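You operate a simulated robot arm through the tools that you are given. There is no shell and no other tool.

You are at the controls of a simulated robot arm. One attempt, no reset.

Task
Run about 70 mL of green powder into the small jar with the orange foot.
Fine: stand it in the turntable's pocket, turn to FILL, go by the display, turn back to LOAD; spill none, leave the other small jars.

It is judged by the outcome, as a careful person would: the job done as asked, and still so three seconds after it is handed in. It fails if anything else is knocked over, pushed out of place, dropped, spilled or broken.

Robot
A 7-joint arm with a two-finger parallel gripper, fixed in place. Base frame: the origin is at the foot of the arm, x ahead of it, y to its left, z up; the work surface is at about z = 8. Lengths are in mm, angles in rad, forces in N, time in s.
With the tool pointing down near the work surface it reaches from about 220 to 580 mm from the base axis. Its first joint turns from -1.152 to 1.152 rad. Payload 2.5 kg.
Tool frame: the origin (TCP) lies between the finger pads and is the grasp point; the fingertips stand 23 mm ahead of it; z points along the fingers, y is the line along which they close. The gripper opens to 94 mm. The fingers are 38 mm wide and 10 mm thick; the gripper's body (54 by 96 mm) begins 39 mm behind the TCP.
Orientation is that of the tool frame in the base frame, as a unit quaternion [w, x, y, z]. With the fingers straight down and closing along the base's y, the tool's x points along the base's -x, its y along +y and its z along -z.

Tools
- The arm moves only by the tool send_rows. Its argument "plan" is a list that holds one entry, the list of rows, each a list of 7 numbers: the shift along the tool's x, y, z in units of 30 mm (1.0 is 30 mm), then the turn, a rotation vector about the tool's x, y, z in units of 5 degrees (1.0 is 5 degrees), then the opening, from 0 (shut) to 1 (fully open). In form: [[[tx, ty, tz, ax, ay, az, fingers], ...]]. A call has 1 to 20 rows; each row shifts and turns the commanded pose from where the row before left it, along the tool's axes as they then stand. A call with a number of a shift or a turn outside -1 to 1 is refused whole. Rows are played at 5 a second. More than 50 mm and 0.15 rad between two rows, or a gripper value outside its range, and nothing of the call is played. Where a pose cannot be reached the arm comes as near as it can. A force on the tool above 40 N (or 10 N above the force at the start of the call, whichever is more), or a blocked arm, ends the call early, and 0.2 s more pass. The fingers move at their own pace (about 108 mm/s each) and stop on an object; they squeeze with about 21 N. The grip force told is the motor's: it shows also when the fingers shut on nothing. Time passes only in rows, and 0.2 s behind the last, so rows that do not move let the fingers close. The reply holds the time, the measured pose of the TCP, the force on the tool along the base axes, the opening and the grip force, in the units named above and with some noise, with the torque about the TCP (base axes, N m) and any sound that the robot's microphone picked up.
- Cameras (640 x 400 px; columns grow to the right, rows downward): "scene" is fixed at [145.3, -428.5, 539.5]; the picture's right is [0.66, -0.75, 0.00], its down [-0.38, -0.34, -0.86] and it looks along [0.64, 0.57, -0.51] (base axes); focal length 235 px, centre (320, 200). "wrist" rides on the gripper at [86, 16, -74] in the tool frame; the picture's right is [-0.18, 0.98, 0.00], its down [-0.58, -0.11, -0.81] and it looks along [-0.79, -0.15, 0.59] (tool axes); focal length 243 px, centre (320, 200). There is no depth. A picture from a camera that has moved, and an enlarged one, comes with that camera's place and axes in the base frame and with its lens. The place of the scene camera against the robot may be out by one fixed shift of up to 25 mm in any direction.
- snapshot(camera): a new picture of that camera. The clock stands still meanwhile.
- zoom(camera, box): a new picture of the part [left, top, right, bottom] of that camera's present view, enlarged. The clock stands still meanwhile.
- finish_job(): hands the job in; it is judged then, once.

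Nothing tells you positions but the pictures and the camera data. Unless the task says otherwise, let go and move clear before handing in.

The tools are called after "Request:" by a JSON object that holds its "op" and its "data". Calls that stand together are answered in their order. send_rows: Moves the arm, as the interface text tells. Its arguments: {"type":"object","properties":{"plan":{"type":"array","items":{"type":"array","items":{"type":"array","items":{"type":"number"}}}}},"required":["plan"]} The other tools are called the same way: snapshot (camera) takes a picture; zoom (camera, box) takes an enlarged picture of a part of a camera's view; finish_job () hands the job in.

At the start:

```text
t: 0.0
eef_pos: [382.7, 121.9, 458.8]
ee_rot: [0.0, -0.001, 1.0, -0.001]
force: [-0.8, -0.1, -0.1]
ft_torque: [-0.01, 0.02, -0.02]
gripper_width: 93.8
grasp_force: 0.1
```

scene: 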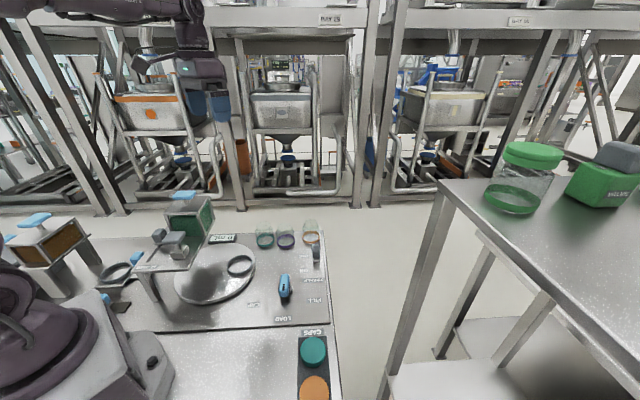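
wrist: 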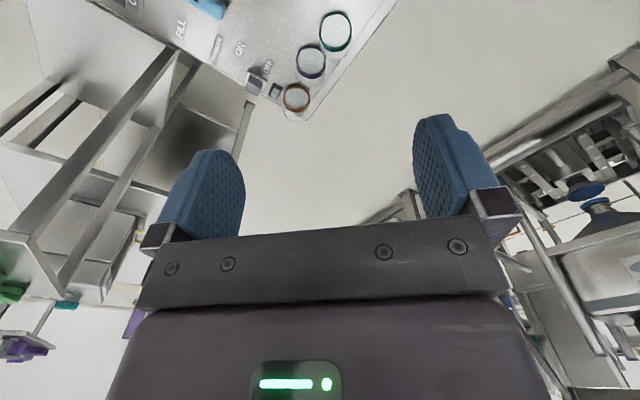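

I see a work table with a turntable, a green-powder hopper, three small jars in the far corner and a lever near LOAD/FILL labels. I'll zoom in for detail before moving.

Request:
{"op": "zoom", "data": {"camera": "scene", "box": [220, 210, 340, 285]}}

Request:
{"op": "zoom", "data": {"camera": "scene", "box": [120, 180, 280, 310]}}

Request:
{"op": "zoom", "data": {"camera": "scene", "box": [220, 230, 340, 400]}}

Request:
{"op": "zoom", "data": {"camera": "scene", "box": [0, 180, 200, 340]}}

Request:
{"op": "zoom", "data": {"camera": "wrist", "box": [100, 0, 400, 150]}}

```text
5.33 times, centred on (280, 248) of scene
camera zoom: at [145.3, -428.5, 539.5], right [0.66, -0.75, 0.0], down [-0.38, -0.34, -0.86], along [0.64, 0.57, -0.51], focal length 1253 px, centre (533, -53)
```

zoom: 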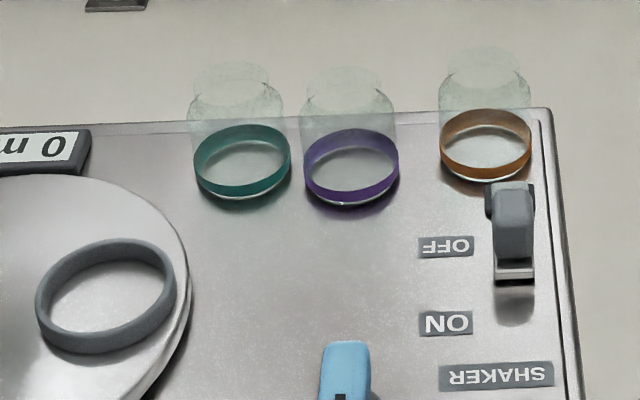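

```text
3.08 times, centred on (200, 245) of scene
camera zoom: at [145.3, -428.5, 539.5], right [0.66, -0.75, 0.0], down [-0.38, -0.34, -0.86], along [0.64, 0.57, -0.51], focal length 723 px, centre (689, 62)
```

zoom: 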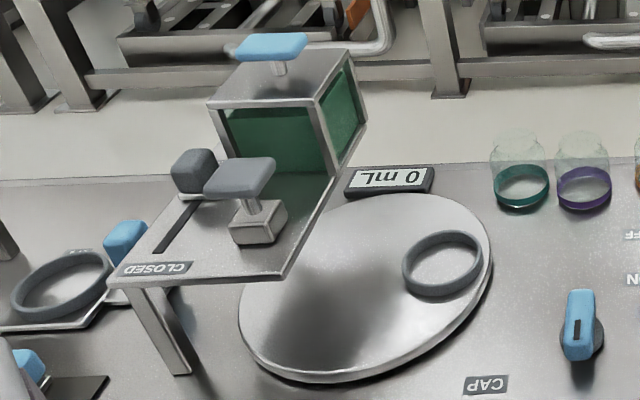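

```text
2.35 times, centred on (280, 315) of scene
camera zoom: at [145.3, -428.5, 539.5], right [0.66, -0.75, 0.0], down [-0.38, -0.34, -0.86], along [0.64, 0.57, -0.51], focal length 553 px, centre (414, -71)
```

zoom: 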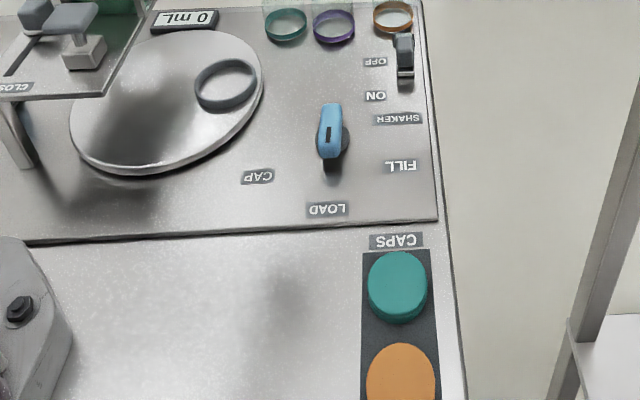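

```text
2.50 times, centred on (100, 260) of scene
camera zoom: at [145.3, -428.5, 539.5], right [0.66, -0.75, 0.0], down [-0.38, -0.34, -0.86], along [0.64, 0.57, -0.51], focal length 587 px, centre (870, 50)
```

zoom: 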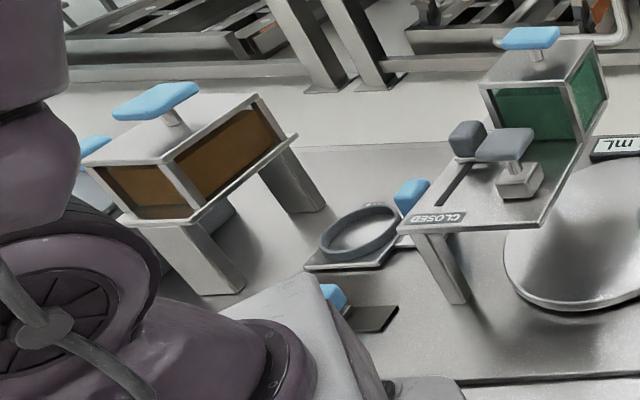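

```text
2.13 times, centred on (250, 75) of wrist
camera zoom: at [296.6, 139.3, 532.8], right [0.18, 0.98, 0.0], down [0.58, -0.11, 0.81], along [0.79, -0.15, -0.59], focal length 518 px, centre (469, 467)
```

zoom: 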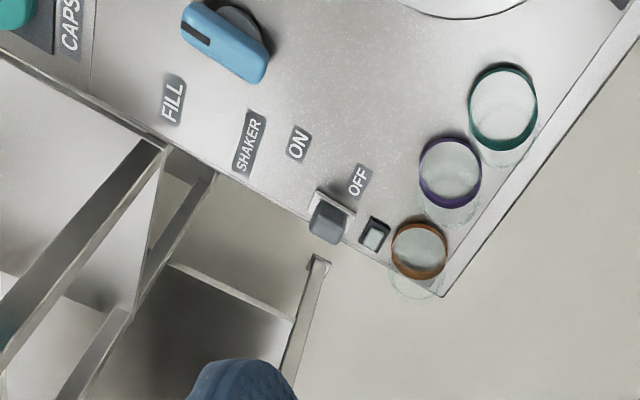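

The scene and wrist views together put the orange-foot jar near (591, 28), beyond the shaker switch. The pocket is near (357, 94) and the selector knob sits between the LOAD, CAP and FILL labels. I'll zoom closer on the controls.

Request:
{"op": "zoom", "data": {"camera": "scene", "box": [235, 260, 335, 325]}}

Request:
{"op": "zoom", "data": {"camera": "scene", "box": [130, 180, 220, 280]}}

Request:
{"op": "zoom", "data": {"camera": "scene", "box": [290, 215, 335, 265]}}

Request:
{"op": "zoom", "data": {"camera": "scene", "box": [190, 225, 260, 290]}}

Request:
{"op": "zoom", "data": {"camera": "wrist", "box": [100, 0, 250, 90]}}

```text
6.15 times, centred on (285, 292) of scene
camera zoom: at [145.3, -428.5, 539.5], right [0.66, -0.75, 0.0], down [-0.38, -0.34, -0.86], along [0.64, 0.57, -0.51], focal length 1446 px, centre (535, -369)
```

zoom: 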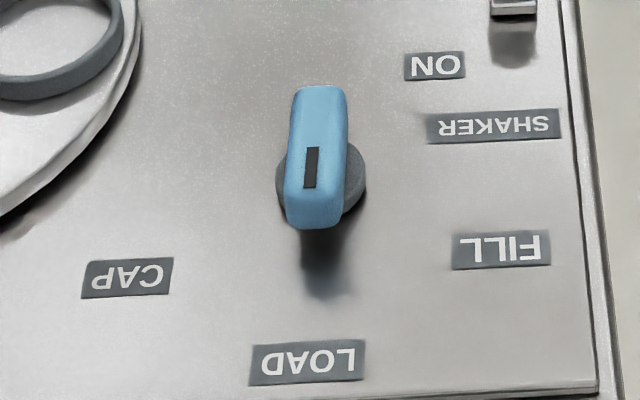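

```text
4.00 times, centred on (175, 230) of scene
camera zoom: at [145.3, -428.5, 539.5], right [0.66, -0.75, 0.0], down [-0.38, -0.34, -0.86], along [0.64, 0.57, -0.51], focal length 940 px, centre (900, 80)
```

zoom: 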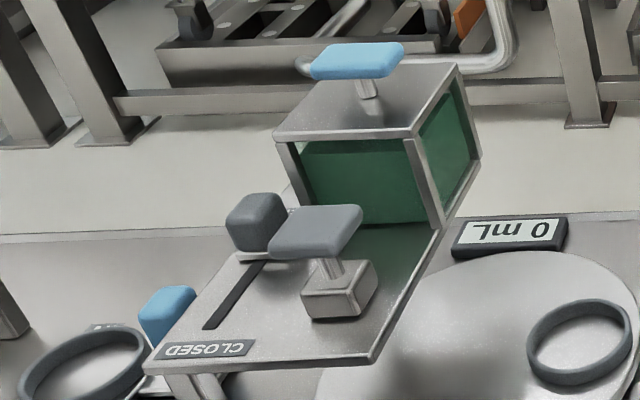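

```text
8.00 times, centred on (312, 240) of scene
camera zoom: at [145.3, -428.5, 539.5], right [0.66, -0.75, 0.0], down [-0.38, -0.34, -0.86], along [0.64, 0.57, -0.51], focal length 1879 px, centre (380, -120)
```

zoom: 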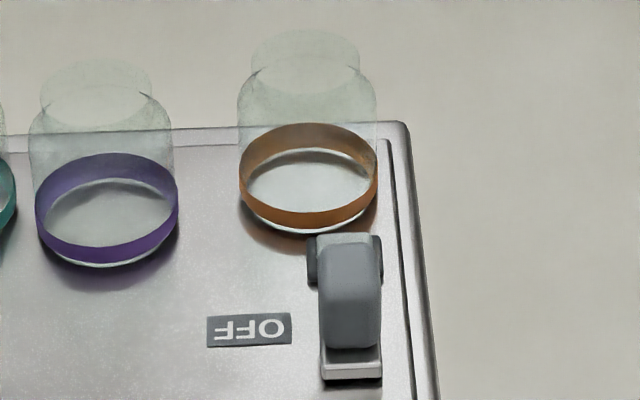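

```text
6.15 times, centred on (225, 258) of scene
camera zoom: at [145.3, -428.5, 539.5], right [0.66, -0.75, 0.0], down [-0.38, -0.34, -0.86], along [0.64, 0.57, -0.51], focal length 1446 px, centre (905, -154)
```

zoom: 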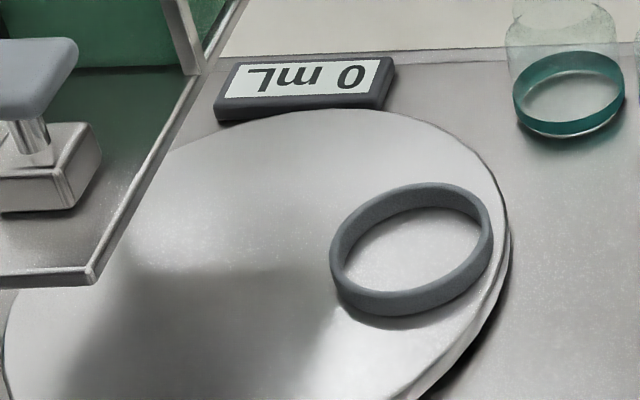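

```text
4.27 times, centred on (175, 45) of wrist
camera zoom: at [296.6, 139.3, 532.8], right [0.18, 0.98, 0.0], down [0.58, -0.11, 0.81], along [0.79, -0.15, -0.59], focal length 1035 px, centre (939, 861)
```

zoom: 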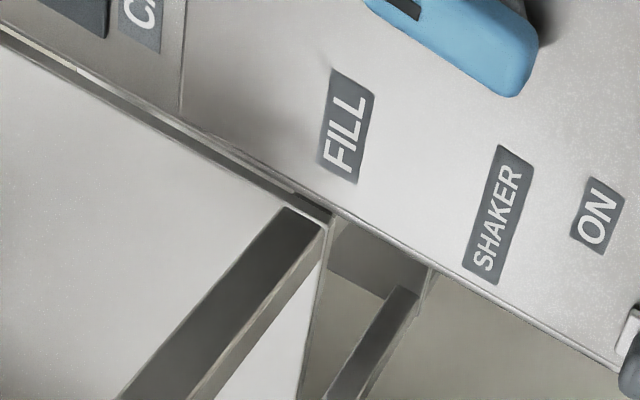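

The knob's dark mark points at LOAD, and a gated hopper labelled CLOSED stands beside the turntable. I'll rotate the wrist camera high above everything to look at the hopper gate before touching anything.

Request:
{"op": "send_rows", "data": {"plan": [[[0, 0, 0, 0, 0, -1, 1], [0, 0, 0, 0, 0, -1, 1], [0, 0, 0, 0, 0, -1, 1], [0, 0, 0, 0, 0, -1, 1], [0, 0, 0, 0, 0, -1, 1], [0, 0, 0, 0, 0, -1, 1], [0, 0, 0, 0, 0, -1, 1], [0, 0, 0, 0, 0, -1, 1], [0, 0, 0, 0, 0, -1, 1], [0, 0, 0, 0, 0, -1, 1], [0, 0, 0, 0, 0, -1, 1], [0, 0, 0, 0, 0, -1, 1], [0, 0, 0, 0, 0, -1, 1], [0, 0, 0, 0, 0, -1, 1], [0, 0, 0, 0, 0, -1, 1], [0, 0, 0, 0, 0, -1, 1], [0, 0, 0, 0, 0, -1, 1], [0, 0, 0, 0, 0, -1, 1]]]}}

Request:
{"op": "send_rows", "data": {"plan": [[[1, 0, 0, 0, 0, 0, 1], [1, 0, 0, 0, 0, 0, 1], [1, 0, 0, 0, 0, 0, 1], [0, 0, 0, 0, 0, 0, 1]]]}}

Request:
{"op": "snapshot", "data": {"camera": "wrist"}}

```text
t: 3.8
eef_pos: [382.7, 122.0, 458.2]
ee_rot: [0.0, 0.708, -0.706, 0.001]
force: [-0.5, -0.4, -0.6]
ft_torque: [0.0, 0.04, 0.02]
gripper_width: 94.0
grasp_force: 0.0
```

```text
t: 4.8
eef_pos: [381.2, 31.7, 458.6]
ee_rot: [0.0, 0.708, -0.706, 0.0]
force: [-0.4, 0.3, -1.3]
ft_torque: [-0.03, -0.01, 0.03]
gripper_width: 93.8
grasp_force: 0.1
```

```text
taken
camera wrist: at [366.3, -54.0, 532.9], right [-0.98, 0.18, 0.0], down [0.11, 0.58, 0.81], along [0.15, 0.79, -0.59], focal length 243 px, centre (320, 200)
```

wrist: 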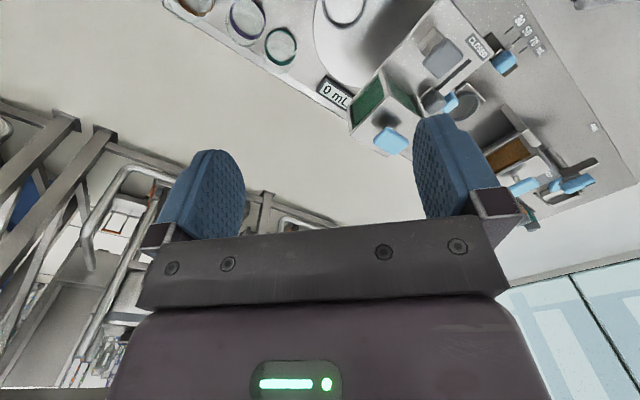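

Request:
{"op": "zoom", "data": {"camera": "wrist", "box": [300, 0, 620, 200]}}

Request:
{"op": "zoom", "data": {"camera": "wrist", "box": [400, 0, 560, 100]}}

Request:
{"op": "snapshot", "data": {"camera": "scene"}}

```text
2.00 times, centred on (460, 100) of wrist
camera zoom: at [366.3, -54.0, 532.9], right [-0.98, 0.18, 0.0], down [0.11, 0.58, 0.81], along [0.15, 0.79, -0.59], focal length 485 px, centre (40, 400)
```

zoom: 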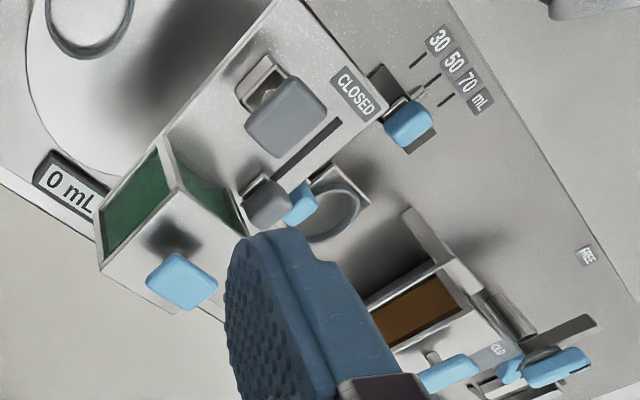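

```text
4.00 times, centred on (480, 50) of wrist
camera zoom: at [366.3, -54.0, 532.9], right [-0.98, 0.18, 0.0], down [0.11, 0.58, 0.81], along [0.15, 0.79, -0.59], focal length 970 px, centre (-320, 800)
```

zoom: 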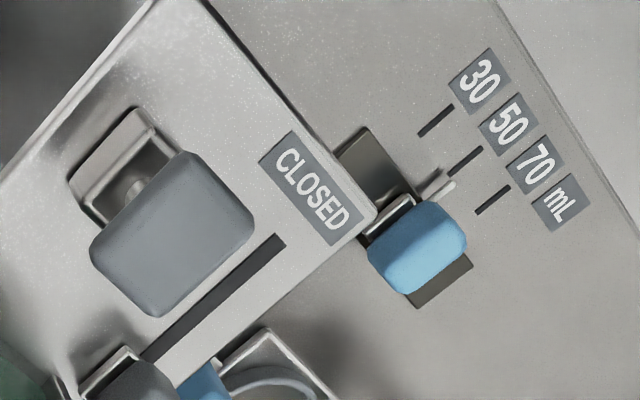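

```text
taken
```

scene: 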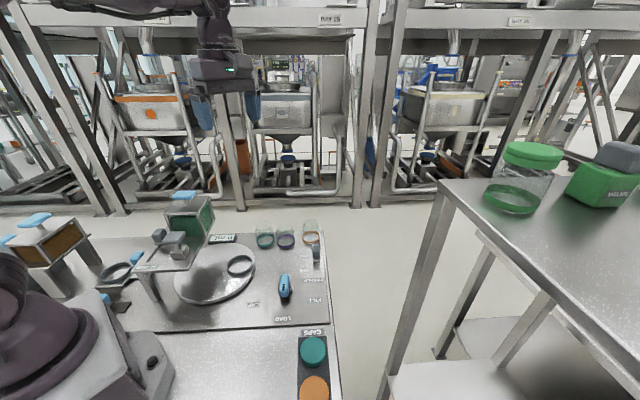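

There's a gate with a slot and a CLOSED label on the hopper stand, and a separate 30/50/70 mL slider elsewhere. I'll move back a little to see the gate and both ends of its slot better.

Request:
{"op": "send_rows", "data": {"plan": [[[1, 0.8, 0.6, 0, 0, 0, 1], [1, 0.8, 0.6, 0, 0, 0, 1], [1, 0.8, 0.6, 0, 0, 0, 1], [0, 0, 0, 0, 0, 0, 1]]]}}

Request:
{"op": "snapshot", "data": {"camera": "wrist"}}

Request:
{"op": "zoom", "data": {"camera": "wrist", "box": [240, 0, 480, 150]}}

```text
t: 5.8
eef_pos: [312.4, -57.7, 402.0]
ee_rot: [0.001, 0.707, -0.707, 0.0]
force: [-0.2, -0.3, 1.2]
ft_torque: [-0.02, 0.02, 0.0]
gripper_width: 93.7
grasp_force: 0.1
```

```text
taken
camera wrist: at [295.9, -143.8, 476.6], right [-0.98, 0.18, 0.0], down [0.11, 0.58, 0.81], along [0.15, 0.79, -0.59], focal length 243 px, centre (320, 200)
```

wrist: 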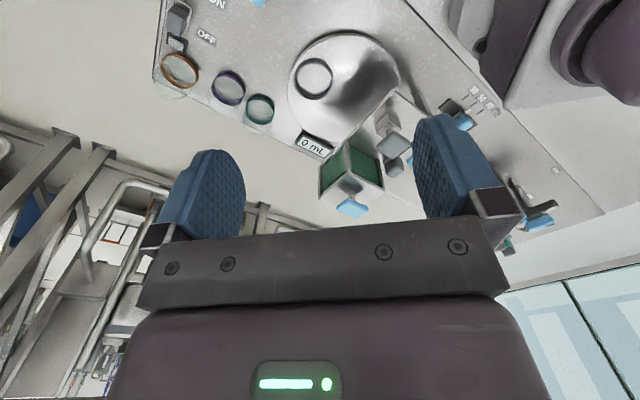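

```text
2.67 times, centred on (360, 75) of wrist
camera zoom: at [295.9, -143.8, 476.6], right [-0.98, 0.18, 0.0], down [0.11, 0.58, 0.81], along [0.15, 0.79, -0.59], focal length 647 px, centre (213, 533)
```

zoom: 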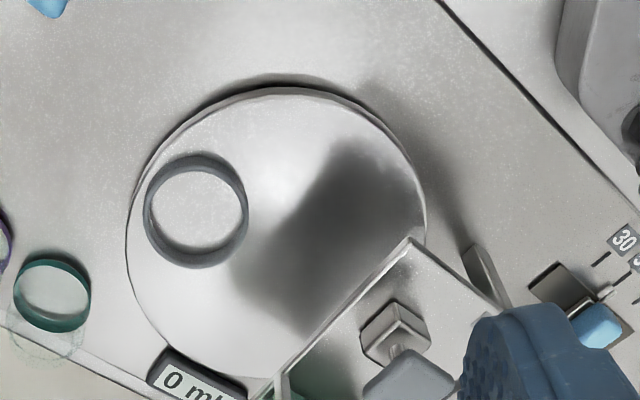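

The left finger hides the gate, so I'll yaw and shift a little to see it between the fingers.

Request:
{"op": "send_rows", "data": {"plan": [[[0, 0.5, 0, 0, 0, -1, 1], [0, 0.5, 0, 0, 0, -1, 1], [0, 0.5, 0, 0, 0, -1, 1], [0, 0, 0, 0, 0, -1, 1], [0, 0, 0, 0, 0, 0, 1]]]}}

Request:
{"op": "snapshot", "data": {"camera": "wrist"}}

Request:
{"op": "zoom", "data": {"camera": "wrist", "box": [220, 50, 460, 200]}}

```text
t: 7.0
eef_pos: [266.6, -63.4, 404.0]
ee_rot: [0.0, 0.82, -0.573, 0.0]
force: [0.2, 0.5, 0.3]
ft_torque: [-0.02, 0.02, -0.02]
gripper_width: 94.0
grasp_force: 0.0
```

```text
taken
camera wrist: at [280.7, -147.7, 477.9], right [-0.99, -0.16, 0.0], down [-0.1, 0.58, 0.81], along [-0.13, 0.8, -0.59], focal length 243 px, centre (320, 200)
```

wrist: 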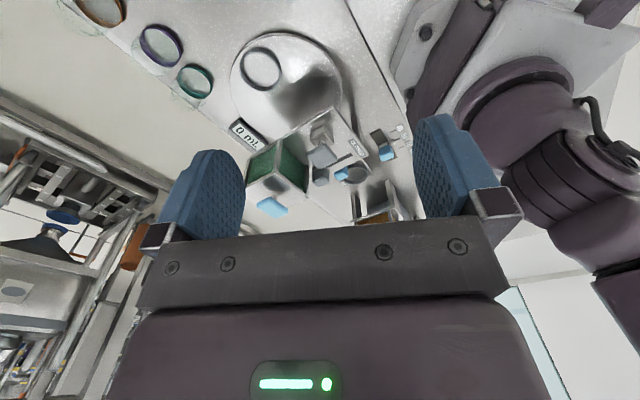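

```text
2.67 times, centred on (340, 125) of wrist
camera zoom: at [280.7, -147.7, 477.9], right [-0.99, -0.16, 0.0], down [-0.1, 0.58, 0.81], along [-0.13, 0.8, -0.59], focal length 647 px, centre (267, 400)
```

zoom: 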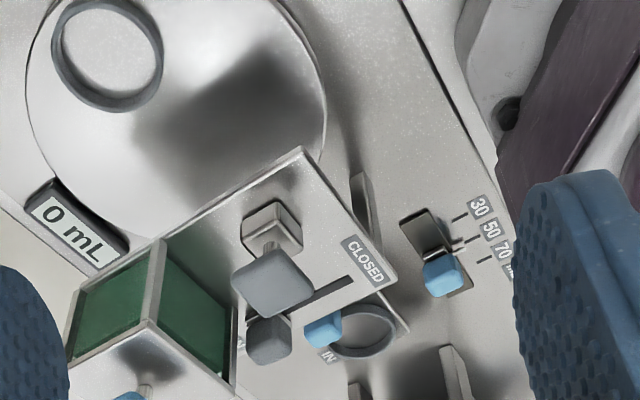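

The deck sits near z≈136. A press-like T-handle stands near (236,120), the gate knob near (224,200), and the hopper near (306,202). I'll zoom on the slot and surrounding labels.

Request:
{"op": "zoom", "data": {"camera": "wrist", "box": [290, 110, 410, 200]}}

Request:
{"op": "zoom", "data": {"camera": "wrist", "box": [230, 110, 330, 220]}}

```text
4.44 times, centred on (350, 155) of wrist
camera zoom: at [280.7, -147.7, 477.9], right [-0.99, -0.16, 0.0], down [-0.1, 0.58, 0.81], along [-0.13, 0.8, -0.59], focal length 1078 px, centre (187, 400)
```

zoom: 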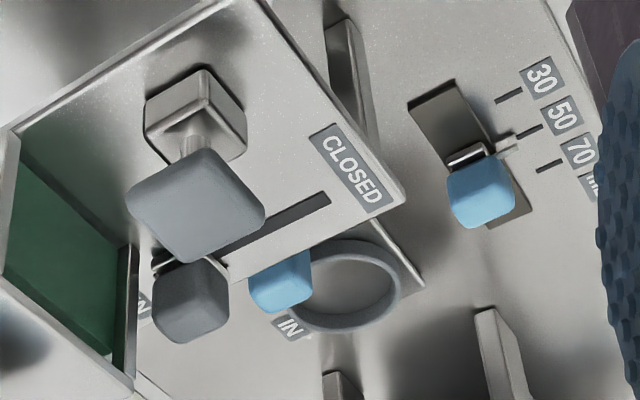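

```text
3.64 times, centred on (280, 165) of wrist
camera zoom: at [280.7, -147.7, 477.9], right [-0.99, -0.16, 0.0], down [-0.1, 0.58, 0.81], along [-0.13, 0.8, -0.59], focal length 882 px, centre (466, 327)
```

zoom: 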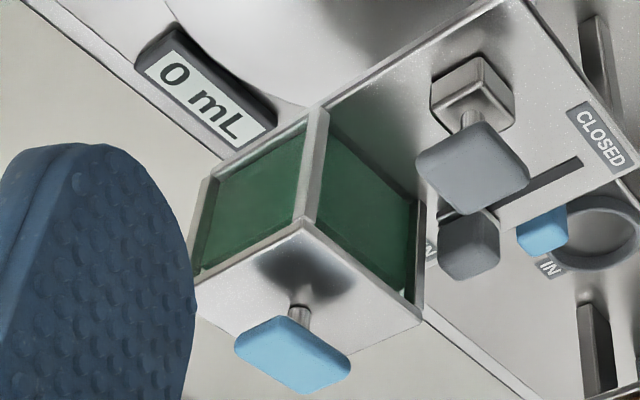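

The label next to the gate knob ends in "N", so the gate knob is probably at OPEN now and the shaker at OFF. I'll turn the tool back and go look closely at the shaker switch and the orange-foot jar.

Request:
{"op": "send_rows", "data": {"plan": [[[0, 0, 0, 0, 0, 1, 1], [0, 0, 0, 0, 0, 1, 1], [0, 0, 0, 0, 0, 1, 1], [0, 0, 0, 0, 0, 1, 1], [0, 0, 0, 0, 0, 1, 1], [0, 0, 0, 0, 0, 1, 1], [0, 0, 0, 0, 0, 1, 1], [0, 0, 0, 0, 0, 1, 1], [0, 0, 0, 0, 0, 1, 1], [0, 0, 0, 0, 0, 1, 1], [0, 0, 0, 0, 0, 1, 1], [0, 0, 0, 0, 0, 1, 1], [0, 0, 0, 0, 0, 1, 1], [0, 0, 0, 0, 0, 1, 1], [0, 0, 0, 0, 0, 1, 1], [0, 0, 0, 0, 0, 1, 1], [0, 0, 0, 0, 0, 1, 1], [0, 0, 0, 0, 0, 1, 1], [0, 0, 0, 0, 0, 1, 1], [0, 0, 0, 0, 0, 1, 1]]]}}

Request:
{"op": "send_rows", "data": {"plan": [[[0, 0, 0, 0, 0, 1, 1], [0, 0, 0, 0, 0, 1, 1], [-1, 0.3, 0.6, 0, 0, 0, 1], [-1, 0.3, 0.6, 0, 0, 0, 1], [-1, 0.3, 0.6, 0, 0, 0, 1], [-1, 0.3, 0.6, 0, 0, 0, 1], [-1, 0.3, 0.6, 0, 0, 0, 1], [-1, 0.3, 0.6, 0, 0, 0, 1], [0, 0, 0, 0, 0, 0, 1]]]}}

Request:
{"op": "snapshot", "data": {"camera": "wrist"}}

```text
t: 11.2
eef_pos: [265.9, -61.4, 404.2]
ee_rot: [0.0, -0.087, 0.996, 0.0]
force: [0.1, -0.5, 0.1]
ft_torque: [-0.01, 0.0, 0.0]
gripper_width: 93.6
grasp_force: 0.0
```

```text
t: 13.2
eef_pos: [445.7, -6.7, 297.4]
ee_rot: [0.0, 0.0, 1.0, 0.001]
force: [0.0, 0.0, 0.5]
ft_torque: [0.0, -0.02, 0.01]
gripper_width: 93.7
grasp_force: 0.1
```

```text
taken
camera wrist: at [359.2, 9.5, 370.4], right [0.18, 0.98, 0.0], down [0.58, -0.11, 0.81], along [0.79, -0.15, -0.59], focal length 243 px, centre (320, 200)
```

wrist: 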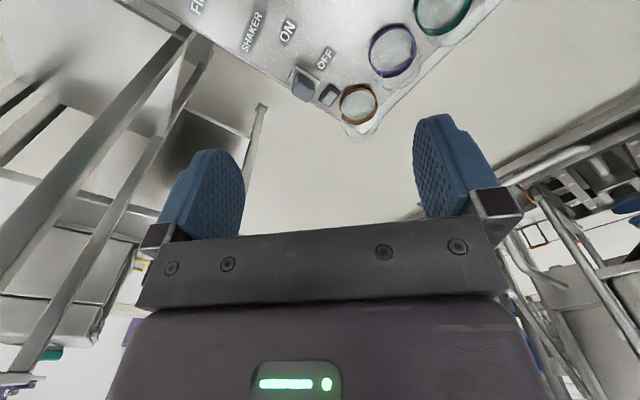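

Request:
{"op": "zoom", "data": {"camera": "wrist", "box": [230, 0, 430, 140]}}

Request:
{"op": "zoom", "data": {"camera": "wrist", "box": [270, 40, 390, 140]}}

```text
2.86 times, centred on (330, 70) of wrist
camera zoom: at [359.2, 9.5, 370.4], right [0.18, 0.98, 0.0], down [0.58, -0.11, 0.81], along [0.79, -0.15, -0.59], focal length 693 px, centre (291, 571)
```

zoom: 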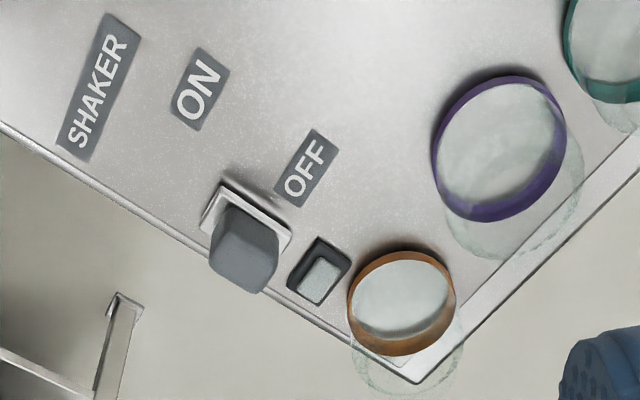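

```text
4.00 times, centred on (330, 90) of wrist
camera zoom: at [359.2, 9.5, 370.4], right [0.18, 0.98, 0.0], down [0.58, -0.11, 0.81], along [0.79, -0.15, -0.59], focal length 970 px, centre (280, 640)
```

zoom: 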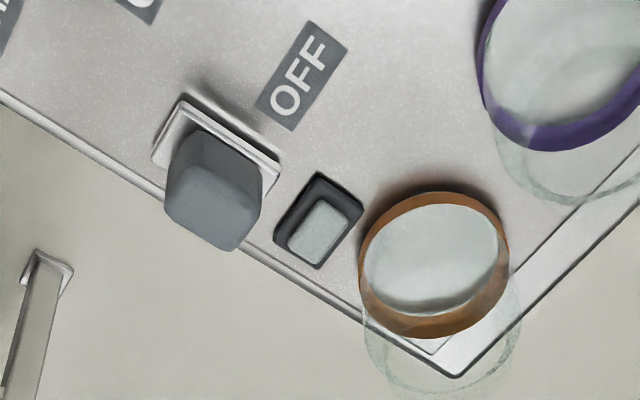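

The shaker lever is at OFF near (530,-46) with an unlit lamp at (564,-13), and the orange-foot jar is again at about (591,28). Now I'll hover near the turntable to pin down the pocket position from two viewpoints.

Request:
{"op": "zoom", "data": {"camera": "wrist", "box": [290, 60, 450, 160]}}

Request:
{"op": "send_rows", "data": {"plan": [[[1, 0.8, -0.5, 0, 0, 0, 1], [1, 0.8, -0.5, 0, 0, 0, 1], [1, 0.8, 0, 0, 0, 0, 1], [1, 0.8, 0, 0, 0, 0, 1], [0.33, 0, 0, 0, 0, 0, 1], [0, 0, 0, 0, 0, 0, 1]]]}}

Request:
{"op": "snapshot", "data": {"camera": "wrist"}}

Request:
{"op": "zoom", "data": {"camera": "wrist", "box": [220, 0, 460, 150]}}

```text
4.00 times, centred on (370, 110) of wrist
camera zoom: at [359.2, 9.5, 370.4], right [0.18, 0.98, 0.0], down [0.58, -0.11, 0.81], along [0.79, -0.15, -0.59], focal length 970 px, centre (120, 560)
```

zoom: 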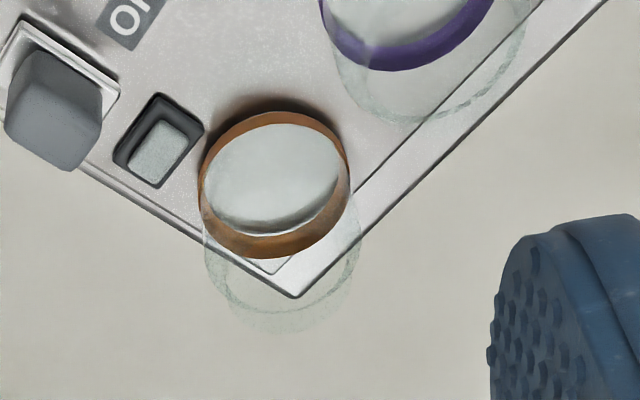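

```text
t: 14.6
eef_pos: [315.9, 86.8, 326.6]
ee_rot: [0.0, 0.0, 1.0, 0.001]
force: [-0.2, -0.1, -1.0]
ft_torque: [0.0, -0.02, 0.02]
gripper_width: 93.9
grasp_force: 0.0
```

```text
taken
camera wrist: at [229.9, 104.6, 400.0], right [0.18, 0.98, 0.0], down [0.58, -0.11, 0.81], along [0.79, -0.15, -0.59], focal length 243 px, centre (320, 200)
```

wrist: 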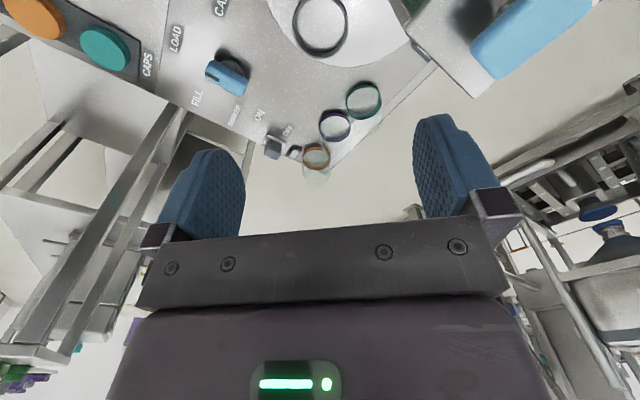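

```text
2.67 times, centred on (340, 75) of wrist
camera zoom: at [229.9, 104.6, 400.0], right [0.18, 0.98, 0.0], down [0.58, -0.11, 0.81], along [0.79, -0.15, -0.59], focal length 647 px, centre (267, 533)
```

zoom: 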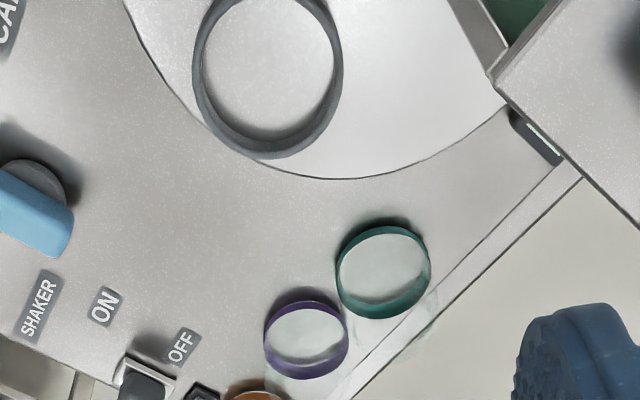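

The pocket is at about (352,82), with the ring's inner diameter around 64 mm against a jar of about 60 mm. I'll go and hover above the orange-foot jar, yawed 15° so the fingers miss the lamp and the purple jar, and check the reach.

Request:
{"op": "send_rows", "data": {"plan": [[[-1, -0.2, 0.2, 0, 0, -1, 0.9], [-1, -0.2, 0.2, 0, 0, -1, 0.9], [-1, -0.2, 0.2, 0, 0, -1, 0.9], [-1, 0.1, 0.5, 0, 0, 0, 0.9], [-1, 0.1, 0.5, 0, 0, 0, 0.9], [-1, 0.1, 0.5, 0, 0, 0, 0.9], [-1, 0.1, 0.5, 0, 0, 0, 0.9], [-0.8, 0, 0.5, 0, 0, 0, 0.9], [0, 0, 0, 0, 0, 0, 0.9]]]}}

Request:
{"op": "snapshot", "data": {"camera": "wrist"}}

```text
t: 16.6
eef_pos: [540.6, 127.6, 233.1]
ee_rot: [0.0, -0.132, 0.991, 0.0]
force: [0.2, 0.6, 0.4]
ft_torque: [0.0, 0.0, 0.01]
gripper_width: 84.8
grasp_force: 0.0
```

```text
taken
camera wrist: at [453.8, 121.7, 306.8], right [-0.08, 1.0, 0.0], down [0.59, 0.05, 0.81], along [0.8, 0.06, -0.59], focal length 243 px, centre (320, 200)
```

wrist: 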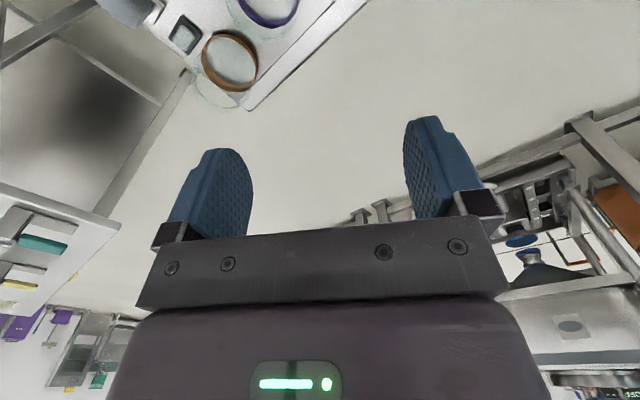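

I drifted in +y because of the yaw; the path was clear. I'll shift sideways to sit over the orange-foot jar, still high above it.

Request:
{"op": "send_rows", "data": {"plan": [[[-0.2, -0.91, 0, 0, 0, 0, 0.9], [-0.2, -0.91, 0, 0, 0, 0, 0.9], [-0.2, -0.91, 0.5, 0, 0, 0, 0.9], [-0.2, -0.91, 0.5, 0, 0, 0, 0.9], [0, 0, 0.5, 0, 0, 0, 0.9], [0, 0, 0, 0, 0, 0, 0.9]]]}}

Request:
{"op": "snapshot", "data": {"camera": "wrist"}}

Request:
{"op": "zoom", "data": {"camera": "wrist", "box": [200, 0, 440, 150]}}

```text
t: 18.0
eef_pos: [595.0, 28.3, 188.6]
ee_rot: [0.0, -0.132, 0.991, 0.0]
force: [0.5, -0.4, 0.6]
ft_torque: [0.01, 0.03, -0.01]
gripper_width: 84.7
grasp_force: 0.1
```

```text
taken
camera wrist: at [506.8, 22.8, 262.6], right [-0.08, 1.0, 0.0], down [0.59, 0.05, 0.81], along [0.8, 0.06, -0.59], focal length 243 px, centre (320, 200)
```

wrist: 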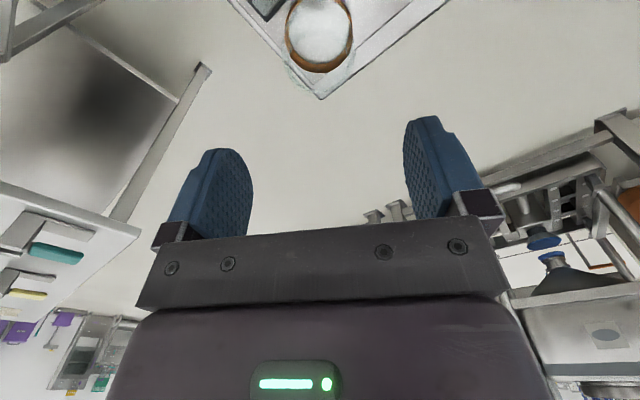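

```text
2.67 times, centred on (320, 75) of wrist
camera zoom: at [506.8, 22.8, 262.6], right [-0.08, 1.0, 0.0], down [0.59, 0.05, 0.81], along [0.8, 0.06, -0.59], focal length 647 px, centre (320, 533)
```

zoom: 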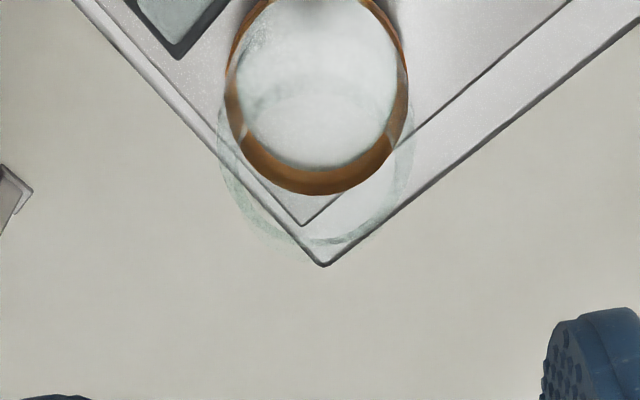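

The arm reaches (595,28) pointing straight down, and the jar centre works out at about (593,29). I'll lower in two steps, watching clearance.

Request:
{"op": "send_rows", "data": {"plan": [[[0.06, 0.03, 1, 0, 0, 0, 0.9], [0, 0, 0.8, 0, 0, 0, 0.9], [0, 0, 0.7, 0, 0, 0, 0.9], [0, 0, 0, 0, 0, 0, 0.9]]]}}

Request:
{"op": "snapshot", "data": {"camera": "wrist"}}

Request:
{"op": "zoom", "data": {"camera": "scene", "box": [260, 190, 360, 270]}}

```text
t: 19.0
eef_pos: [592.2, 29.6, 113.3]
ee_rot: [-0.001, -0.132, 0.991, 0.0]
force: [0.0, 0.2, -0.7]
ft_torque: [-0.01, 0.01, 0.0]
gripper_width: 84.6
grasp_force: 0.2
```

```text
taken
camera wrist: at [505.5, 24.2, 188.0], right [-0.08, 1.0, 0.0], down [0.59, 0.05, 0.81], along [0.8, 0.06, -0.59], focal length 243 px, centre (320, 200)
```

wrist: 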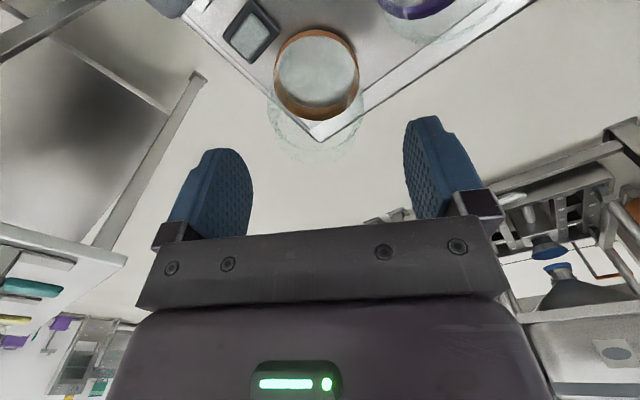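

```text
5.00 times, centred on (310, 230) of scene
camera zoom: at [145.3, -428.5, 539.5], right [0.66, -0.75, 0.0], down [-0.38, -0.34, -0.86], along [0.64, 0.57, -0.51], focal length 1174 px, centre (370, 50)
```

zoom: 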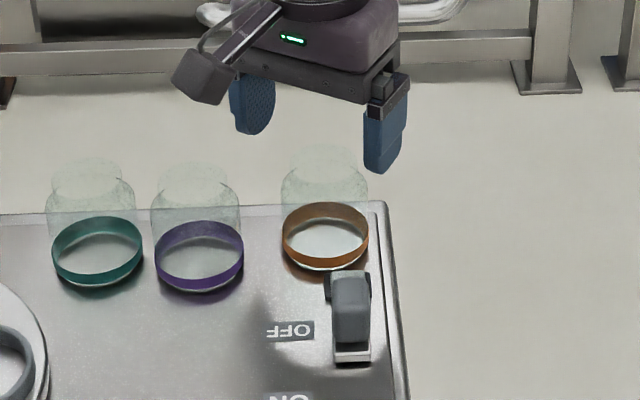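

Alignment looks good, with the jar centred between the fingers and clear of the lamp and purple jar. I'll continue down to grasp height.

Request:
{"op": "send_rows", "data": {"plan": [[[0, 0, 0.6, 0, 0, 0, 0.9], [0, 0, 0.6, 0, 0, 0, 0.9], [0, 0, 0.55, 0, 0, 0, 0.9], [0, 0, 0, 0, 0, 0, 0.9]]]}}

Request:
{"op": "snapshot", "data": {"camera": "wrist"}}

Request:
{"op": "zoom", "data": {"camera": "scene", "box": [260, 190, 360, 270]}}

```text
t: 20.0
eef_pos: [591.5, 29.2, 60.6]
ee_rot: [0.0, -0.131, 0.991, 0.0]
force: [0.2, 0.2, -0.5]
ft_torque: [0.03, 0.02, 0.01]
gripper_width: 84.8
grasp_force: 0.2
```

```text
taken
camera wrist: at [504.6, 22.8, 135.6], right [-0.08, 1.0, 0.0], down [0.59, 0.05, 0.81], along [0.8, 0.06, -0.59], focal length 243 px, centre (320, 200)
```

wrist: 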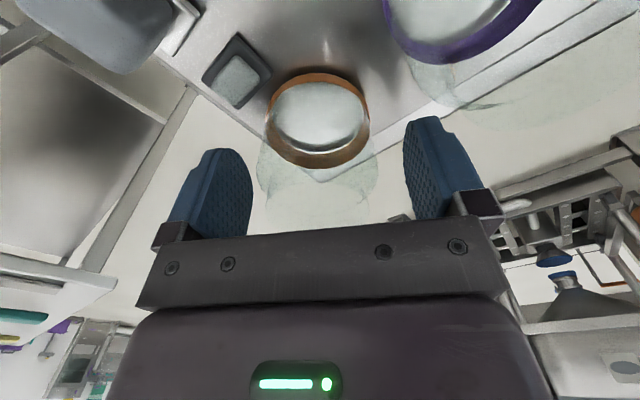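

```text
5.00 times, centred on (310, 230) of scene
camera zoom: at [145.3, -428.5, 539.5], right [0.66, -0.75, 0.0], down [-0.38, -0.34, -0.86], along [0.64, 0.57, -0.51], focal length 1174 px, centre (370, 50)
```

zoom: 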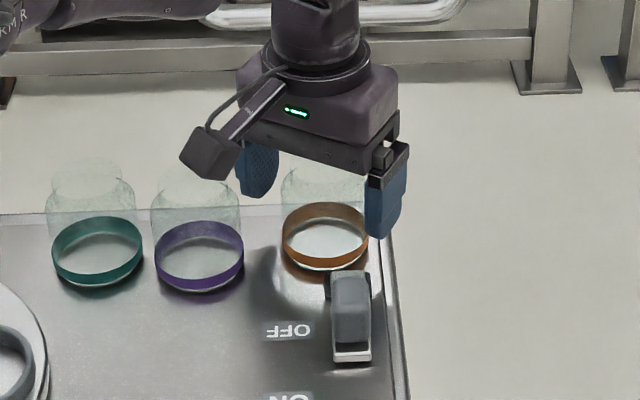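

The fingers straddle the jar with TCP right at its centre (z≈60). I'll close the fingers.

Request:
{"op": "send_rows", "data": {"plan": [[[0, 0, 0, 0, 0, 0, 0.7], [0, 0, 0, 0, 0, 0, 0.5], [0, 0, 0, 0, 0, 0, 0.4], [0, 0, 0, 0, 0, 0, 0.4], [0, 0, 0, 0, 0, 0, 0.4]]]}}

Request:
{"op": "zoom", "data": {"camera": "scene", "box": [260, 190, 360, 270]}}

Request:
{"op": "snapshot", "data": {"camera": "wrist"}}

```text
t: 21.2
eef_pos: [592.3, 29.4, 61.7]
ee_rot: [0.001, -0.13, 0.991, 0.0]
force: [-0.1, -0.7, -0.2]
ft_torque: [0.01, 0.01, -0.01]
gripper_width: 58.4
grasp_force: 21.5
```

```text
5.00 times, centred on (310, 230) of scene
camera zoom: at [145.3, -428.5, 539.5], right [0.66, -0.75, 0.0], down [-0.38, -0.34, -0.86], along [0.64, 0.57, -0.51], focal length 1174 px, centre (370, 50)
```

zoom: 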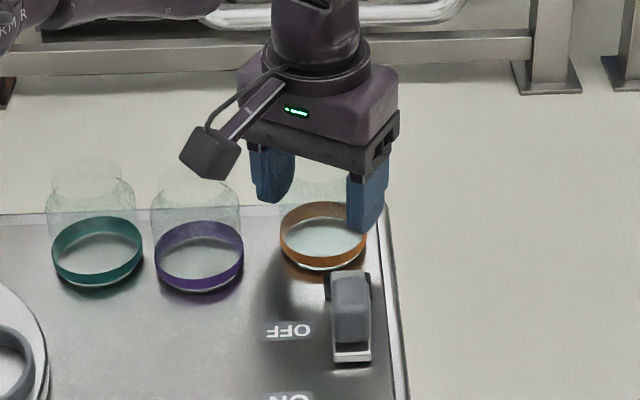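

```text
taken
camera wrist: at [504.6, 22.8, 135.7], right [-0.08, 1.0, 0.0], down [0.59, 0.05, 0.81], along [0.8, 0.06, -0.59], focal length 243 px, centre (320, 200)
```

wrist: 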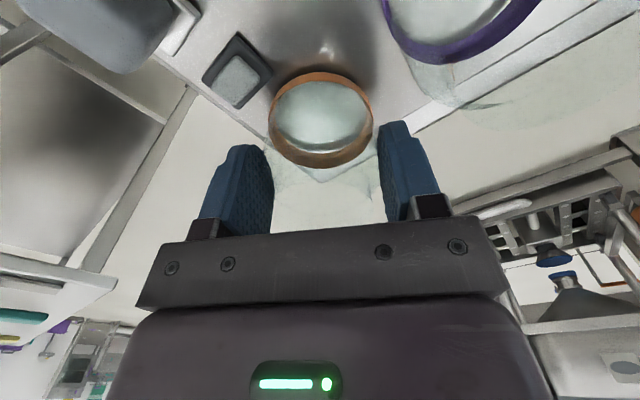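

The jar is gripped at 58.4 mm with 21 N. I'll lift it straight up, check it is held, then carry it over.

Request:
{"op": "send_rows", "data": {"plan": [[[0, 0, -0.5, 0, 0, 0, 0.4], [0, 0, -0.7, 0, 0, 0, 0.4], [0, 0, -1, 0, 0, 0, 0.4], [0, 0, -1, 0, 0, 0, 0.4], [0, 0, -1, 0, 0, 0, 0.4], [0, 0, 0, 0, 0, 0, 0.4]]]}}

Request:
{"op": "snapshot", "data": {"camera": "wrist"}}

Request:
{"op": "snapshot", "data": {"camera": "scene"}}

```text
t: 22.6
eef_pos: [590.1, 29.2, 188.9]
ee_rot: [0.0, -0.131, 0.991, -0.001]
force: [0.8, 0.2, -1.6]
ft_torque: [0.05, -0.01, 0.0]
gripper_width: 58.4
grasp_force: 21.0
```

```text
taken
camera wrist: at [503.9, 23.6, 262.6], right [-0.08, 1.0, 0.0], down [0.59, 0.05, 0.81], along [0.8, 0.06, -0.59], focal length 243 px, centre (320, 200)
```

wrist: 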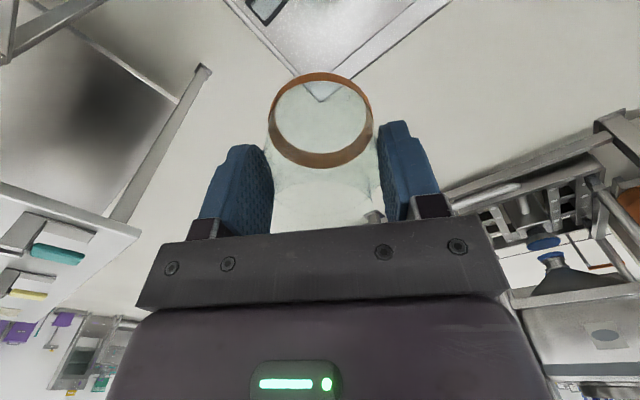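

```text
taken
```

scene: 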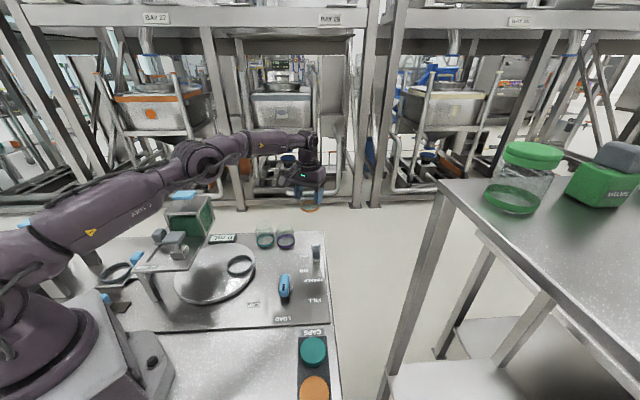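

The jar is held upright. I'll carry it at height toward the pocket, then yaw to about 45° so the wrist camera stays clear of the hopper deck.

Request:
{"op": "send_rows", "data": {"plan": [[[0.5, 0.26, 0, 0, 0, 0, 0.4], [0.9, 0.47, 0, 0, 0, 0, 0.4], [0.9, 0.47, 0, 0, 0, 0, 0.4], [0.9, 0.47, 0, 0, 0, 0, 0.4], [0.9, 0.47, 0, 0, 0, 0, 0.4], [0.9, 0.47, 0, 0, 0, 0, 0.4], [0.9, 0.47, 0, 0, 0, 0, 0.4], [0.9, 0.47, 0, 0, 0, 0, 0.4], [0.38, 0.2, 0, 0, 0, 0, 0.4], [0, 0, 0, 0, 0, -1, 0.4], [0, 0, 0, 0, 0, -1, 0.4], [0, 0, 0, 0, 0, -1, 0.4], [0, 0, 0, 0, 0, -1, 0.4], [0, 0, 0, 0, 0, -1, 0.4], [0, 0, 0, 0, 0, -1, 0.4], [0, 0, 0, 0, 0, 0, 0.4]]]}}

Request:
{"op": "snapshot", "data": {"camera": "wrist"}}

Request:
{"op": "snapshot", "data": {"camera": "scene"}}

```text
t: 26.0
eef_pos: [355.8, 80.5, 187.9]
ee_rot: [0.0, -0.384, 0.923, 0.0]
force: [0.3, 0.2, -0.7]
ft_torque: [0.01, 0.01, -0.01]
gripper_width: 58.5
grasp_force: 20.6
```

```text
taken
camera wrist: at [282.8, 31.8, 261.6], right [-0.57, 0.82, 0.0], down [0.49, 0.34, 0.81], along [0.66, 0.46, -0.59], focal length 243 px, centre (320, 200)
```

wrist: 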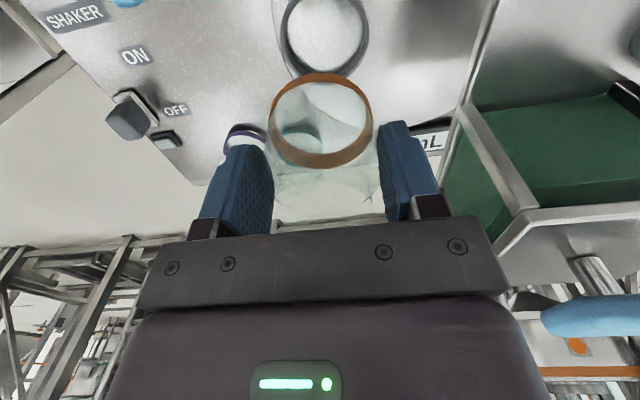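

```text
taken
```

scene: 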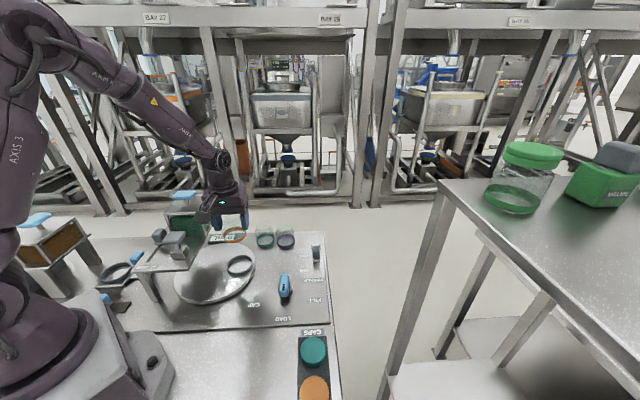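

The ring pocket shows just past the jar's foot. I'll zoom to measure its centre relative to the held jar.

Request:
{"op": "zoom", "data": {"camera": "wrist", "box": [220, 0, 420, 125]}}

Request:
{"op": "zoom", "data": {"camera": "wrist", "box": [240, 60, 400, 180]}}

```text
3.20 times, centred on (320, 62) of wrist
camera zoom: at [282.8, 31.8, 261.6], right [-0.57, 0.82, 0.0], down [0.49, 0.34, 0.81], along [0.66, 0.46, -0.59], focal length 776 px, centre (320, 640)
```

zoom: 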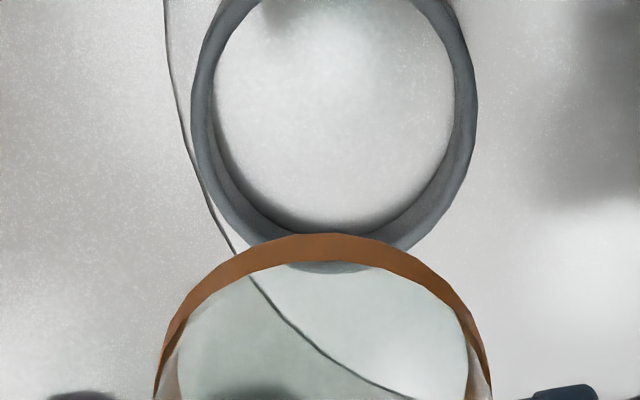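

```text
3.33 times, centred on (320, 120) of wrist
camera zoom: at [282.8, 31.8, 261.6], right [-0.57, 0.82, 0.0], down [0.49, 0.34, 0.81], along [0.66, 0.46, -0.59], focal length 809 px, centre (320, 467)
```

zoom: 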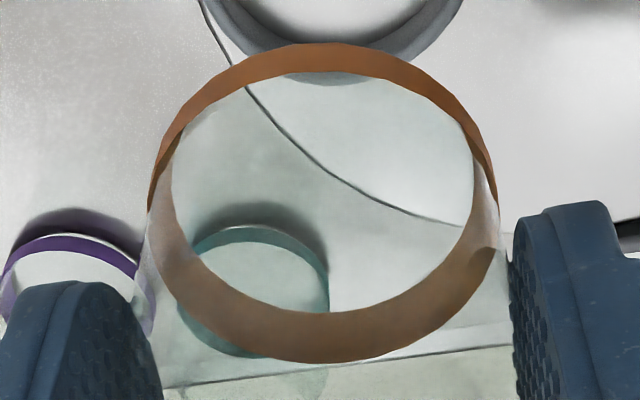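

Combining views, the ring centre is about (349.5, 82) with its top at z≈40. I need to shift about 6 mm, then lower until the foot is just above the ring and re-check.

Request:
{"op": "send_rows", "data": {"plan": [[[0.16, 0.137, 0.6, 0, 0, 0, 0.4], [0, 0, 0.8, 0, 0, 0, 0.4], [0, 0, 0.8, 0, 0, 0, 0.4], [0, 0, 0.7, 0, 0, 0, 0.4], [0, 0, 0, 0, 0, 0, 0.4]]]}}

Request:
{"op": "zoom", "data": {"camera": "wrist", "box": [220, 20, 420, 180]}}

Request:
{"op": "zoom", "data": {"camera": "scene", "box": [170, 190, 290, 300]}}

```text
t: 27.2
eef_pos: [348.1, 79.6, 99.4]
ee_rot: [0.0, -0.384, 0.923, 0.0]
force: [0.8, -0.1, 0.0]
ft_torque: [-0.01, -0.01, -0.01]
gripper_width: 58.6
grasp_force: 20.8
```

```text
2.50 times, centred on (320, 100) of wrist
camera zoom: at [276.3, 31.0, 173.6], right [-0.57, 0.82, 0.0], down [0.49, 0.33, 0.81], along [0.67, 0.46, -0.59], focal length 606 px, centre (320, 450)
```

zoom: 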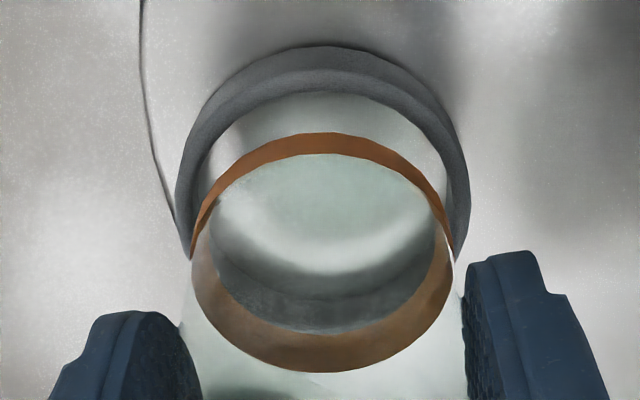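

```text
3.64 times, centred on (230, 245) of scene
camera zoom: at [145.3, -428.5, 539.5], right [0.66, -0.75, 0.0], down [-0.38, -0.34, -0.86], along [0.64, 0.57, -0.51], focal length 854 px, centre (647, 36)
```

zoom: 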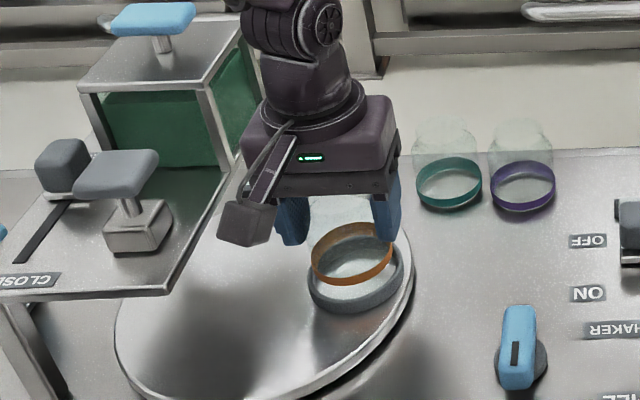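

The foot appears concentric with the ring within about a millimetre or two. I'll zoom on both cameras for a finer check before lowering in.

Request:
{"op": "zoom", "data": {"camera": "scene", "box": [215, 235, 265, 285]}}

Request:
{"op": "zoom", "data": {"camera": "wrist", "box": [260, 30, 380, 150]}}

```text
8.00 times, centred on (240, 260) of scene
camera zoom: at [145.3, -428.5, 539.5], right [0.66, -0.75, 0.0], down [-0.38, -0.34, -0.86], along [0.64, 0.57, -0.51], focal length 1879 px, centre (960, -280)
```

zoom: 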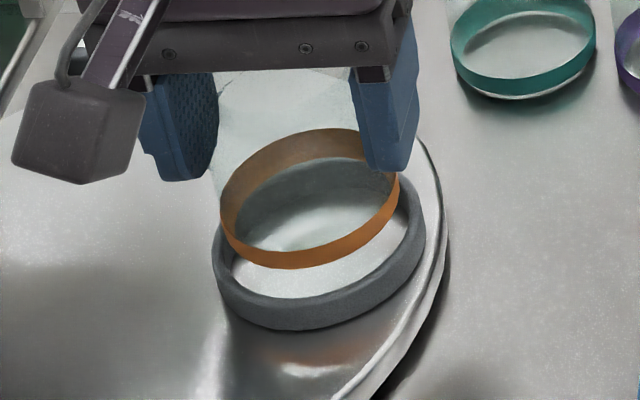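

```text
3.33 times, centred on (320, 90) of wrist
camera zoom: at [276.3, 31.0, 173.6], right [-0.57, 0.82, 0.0], down [0.49, 0.33, 0.81], along [0.67, 0.46, -0.59], focal length 809 px, centre (320, 567)
```

zoom: 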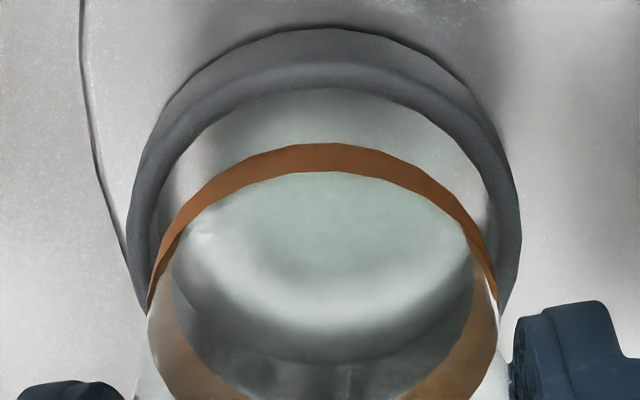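

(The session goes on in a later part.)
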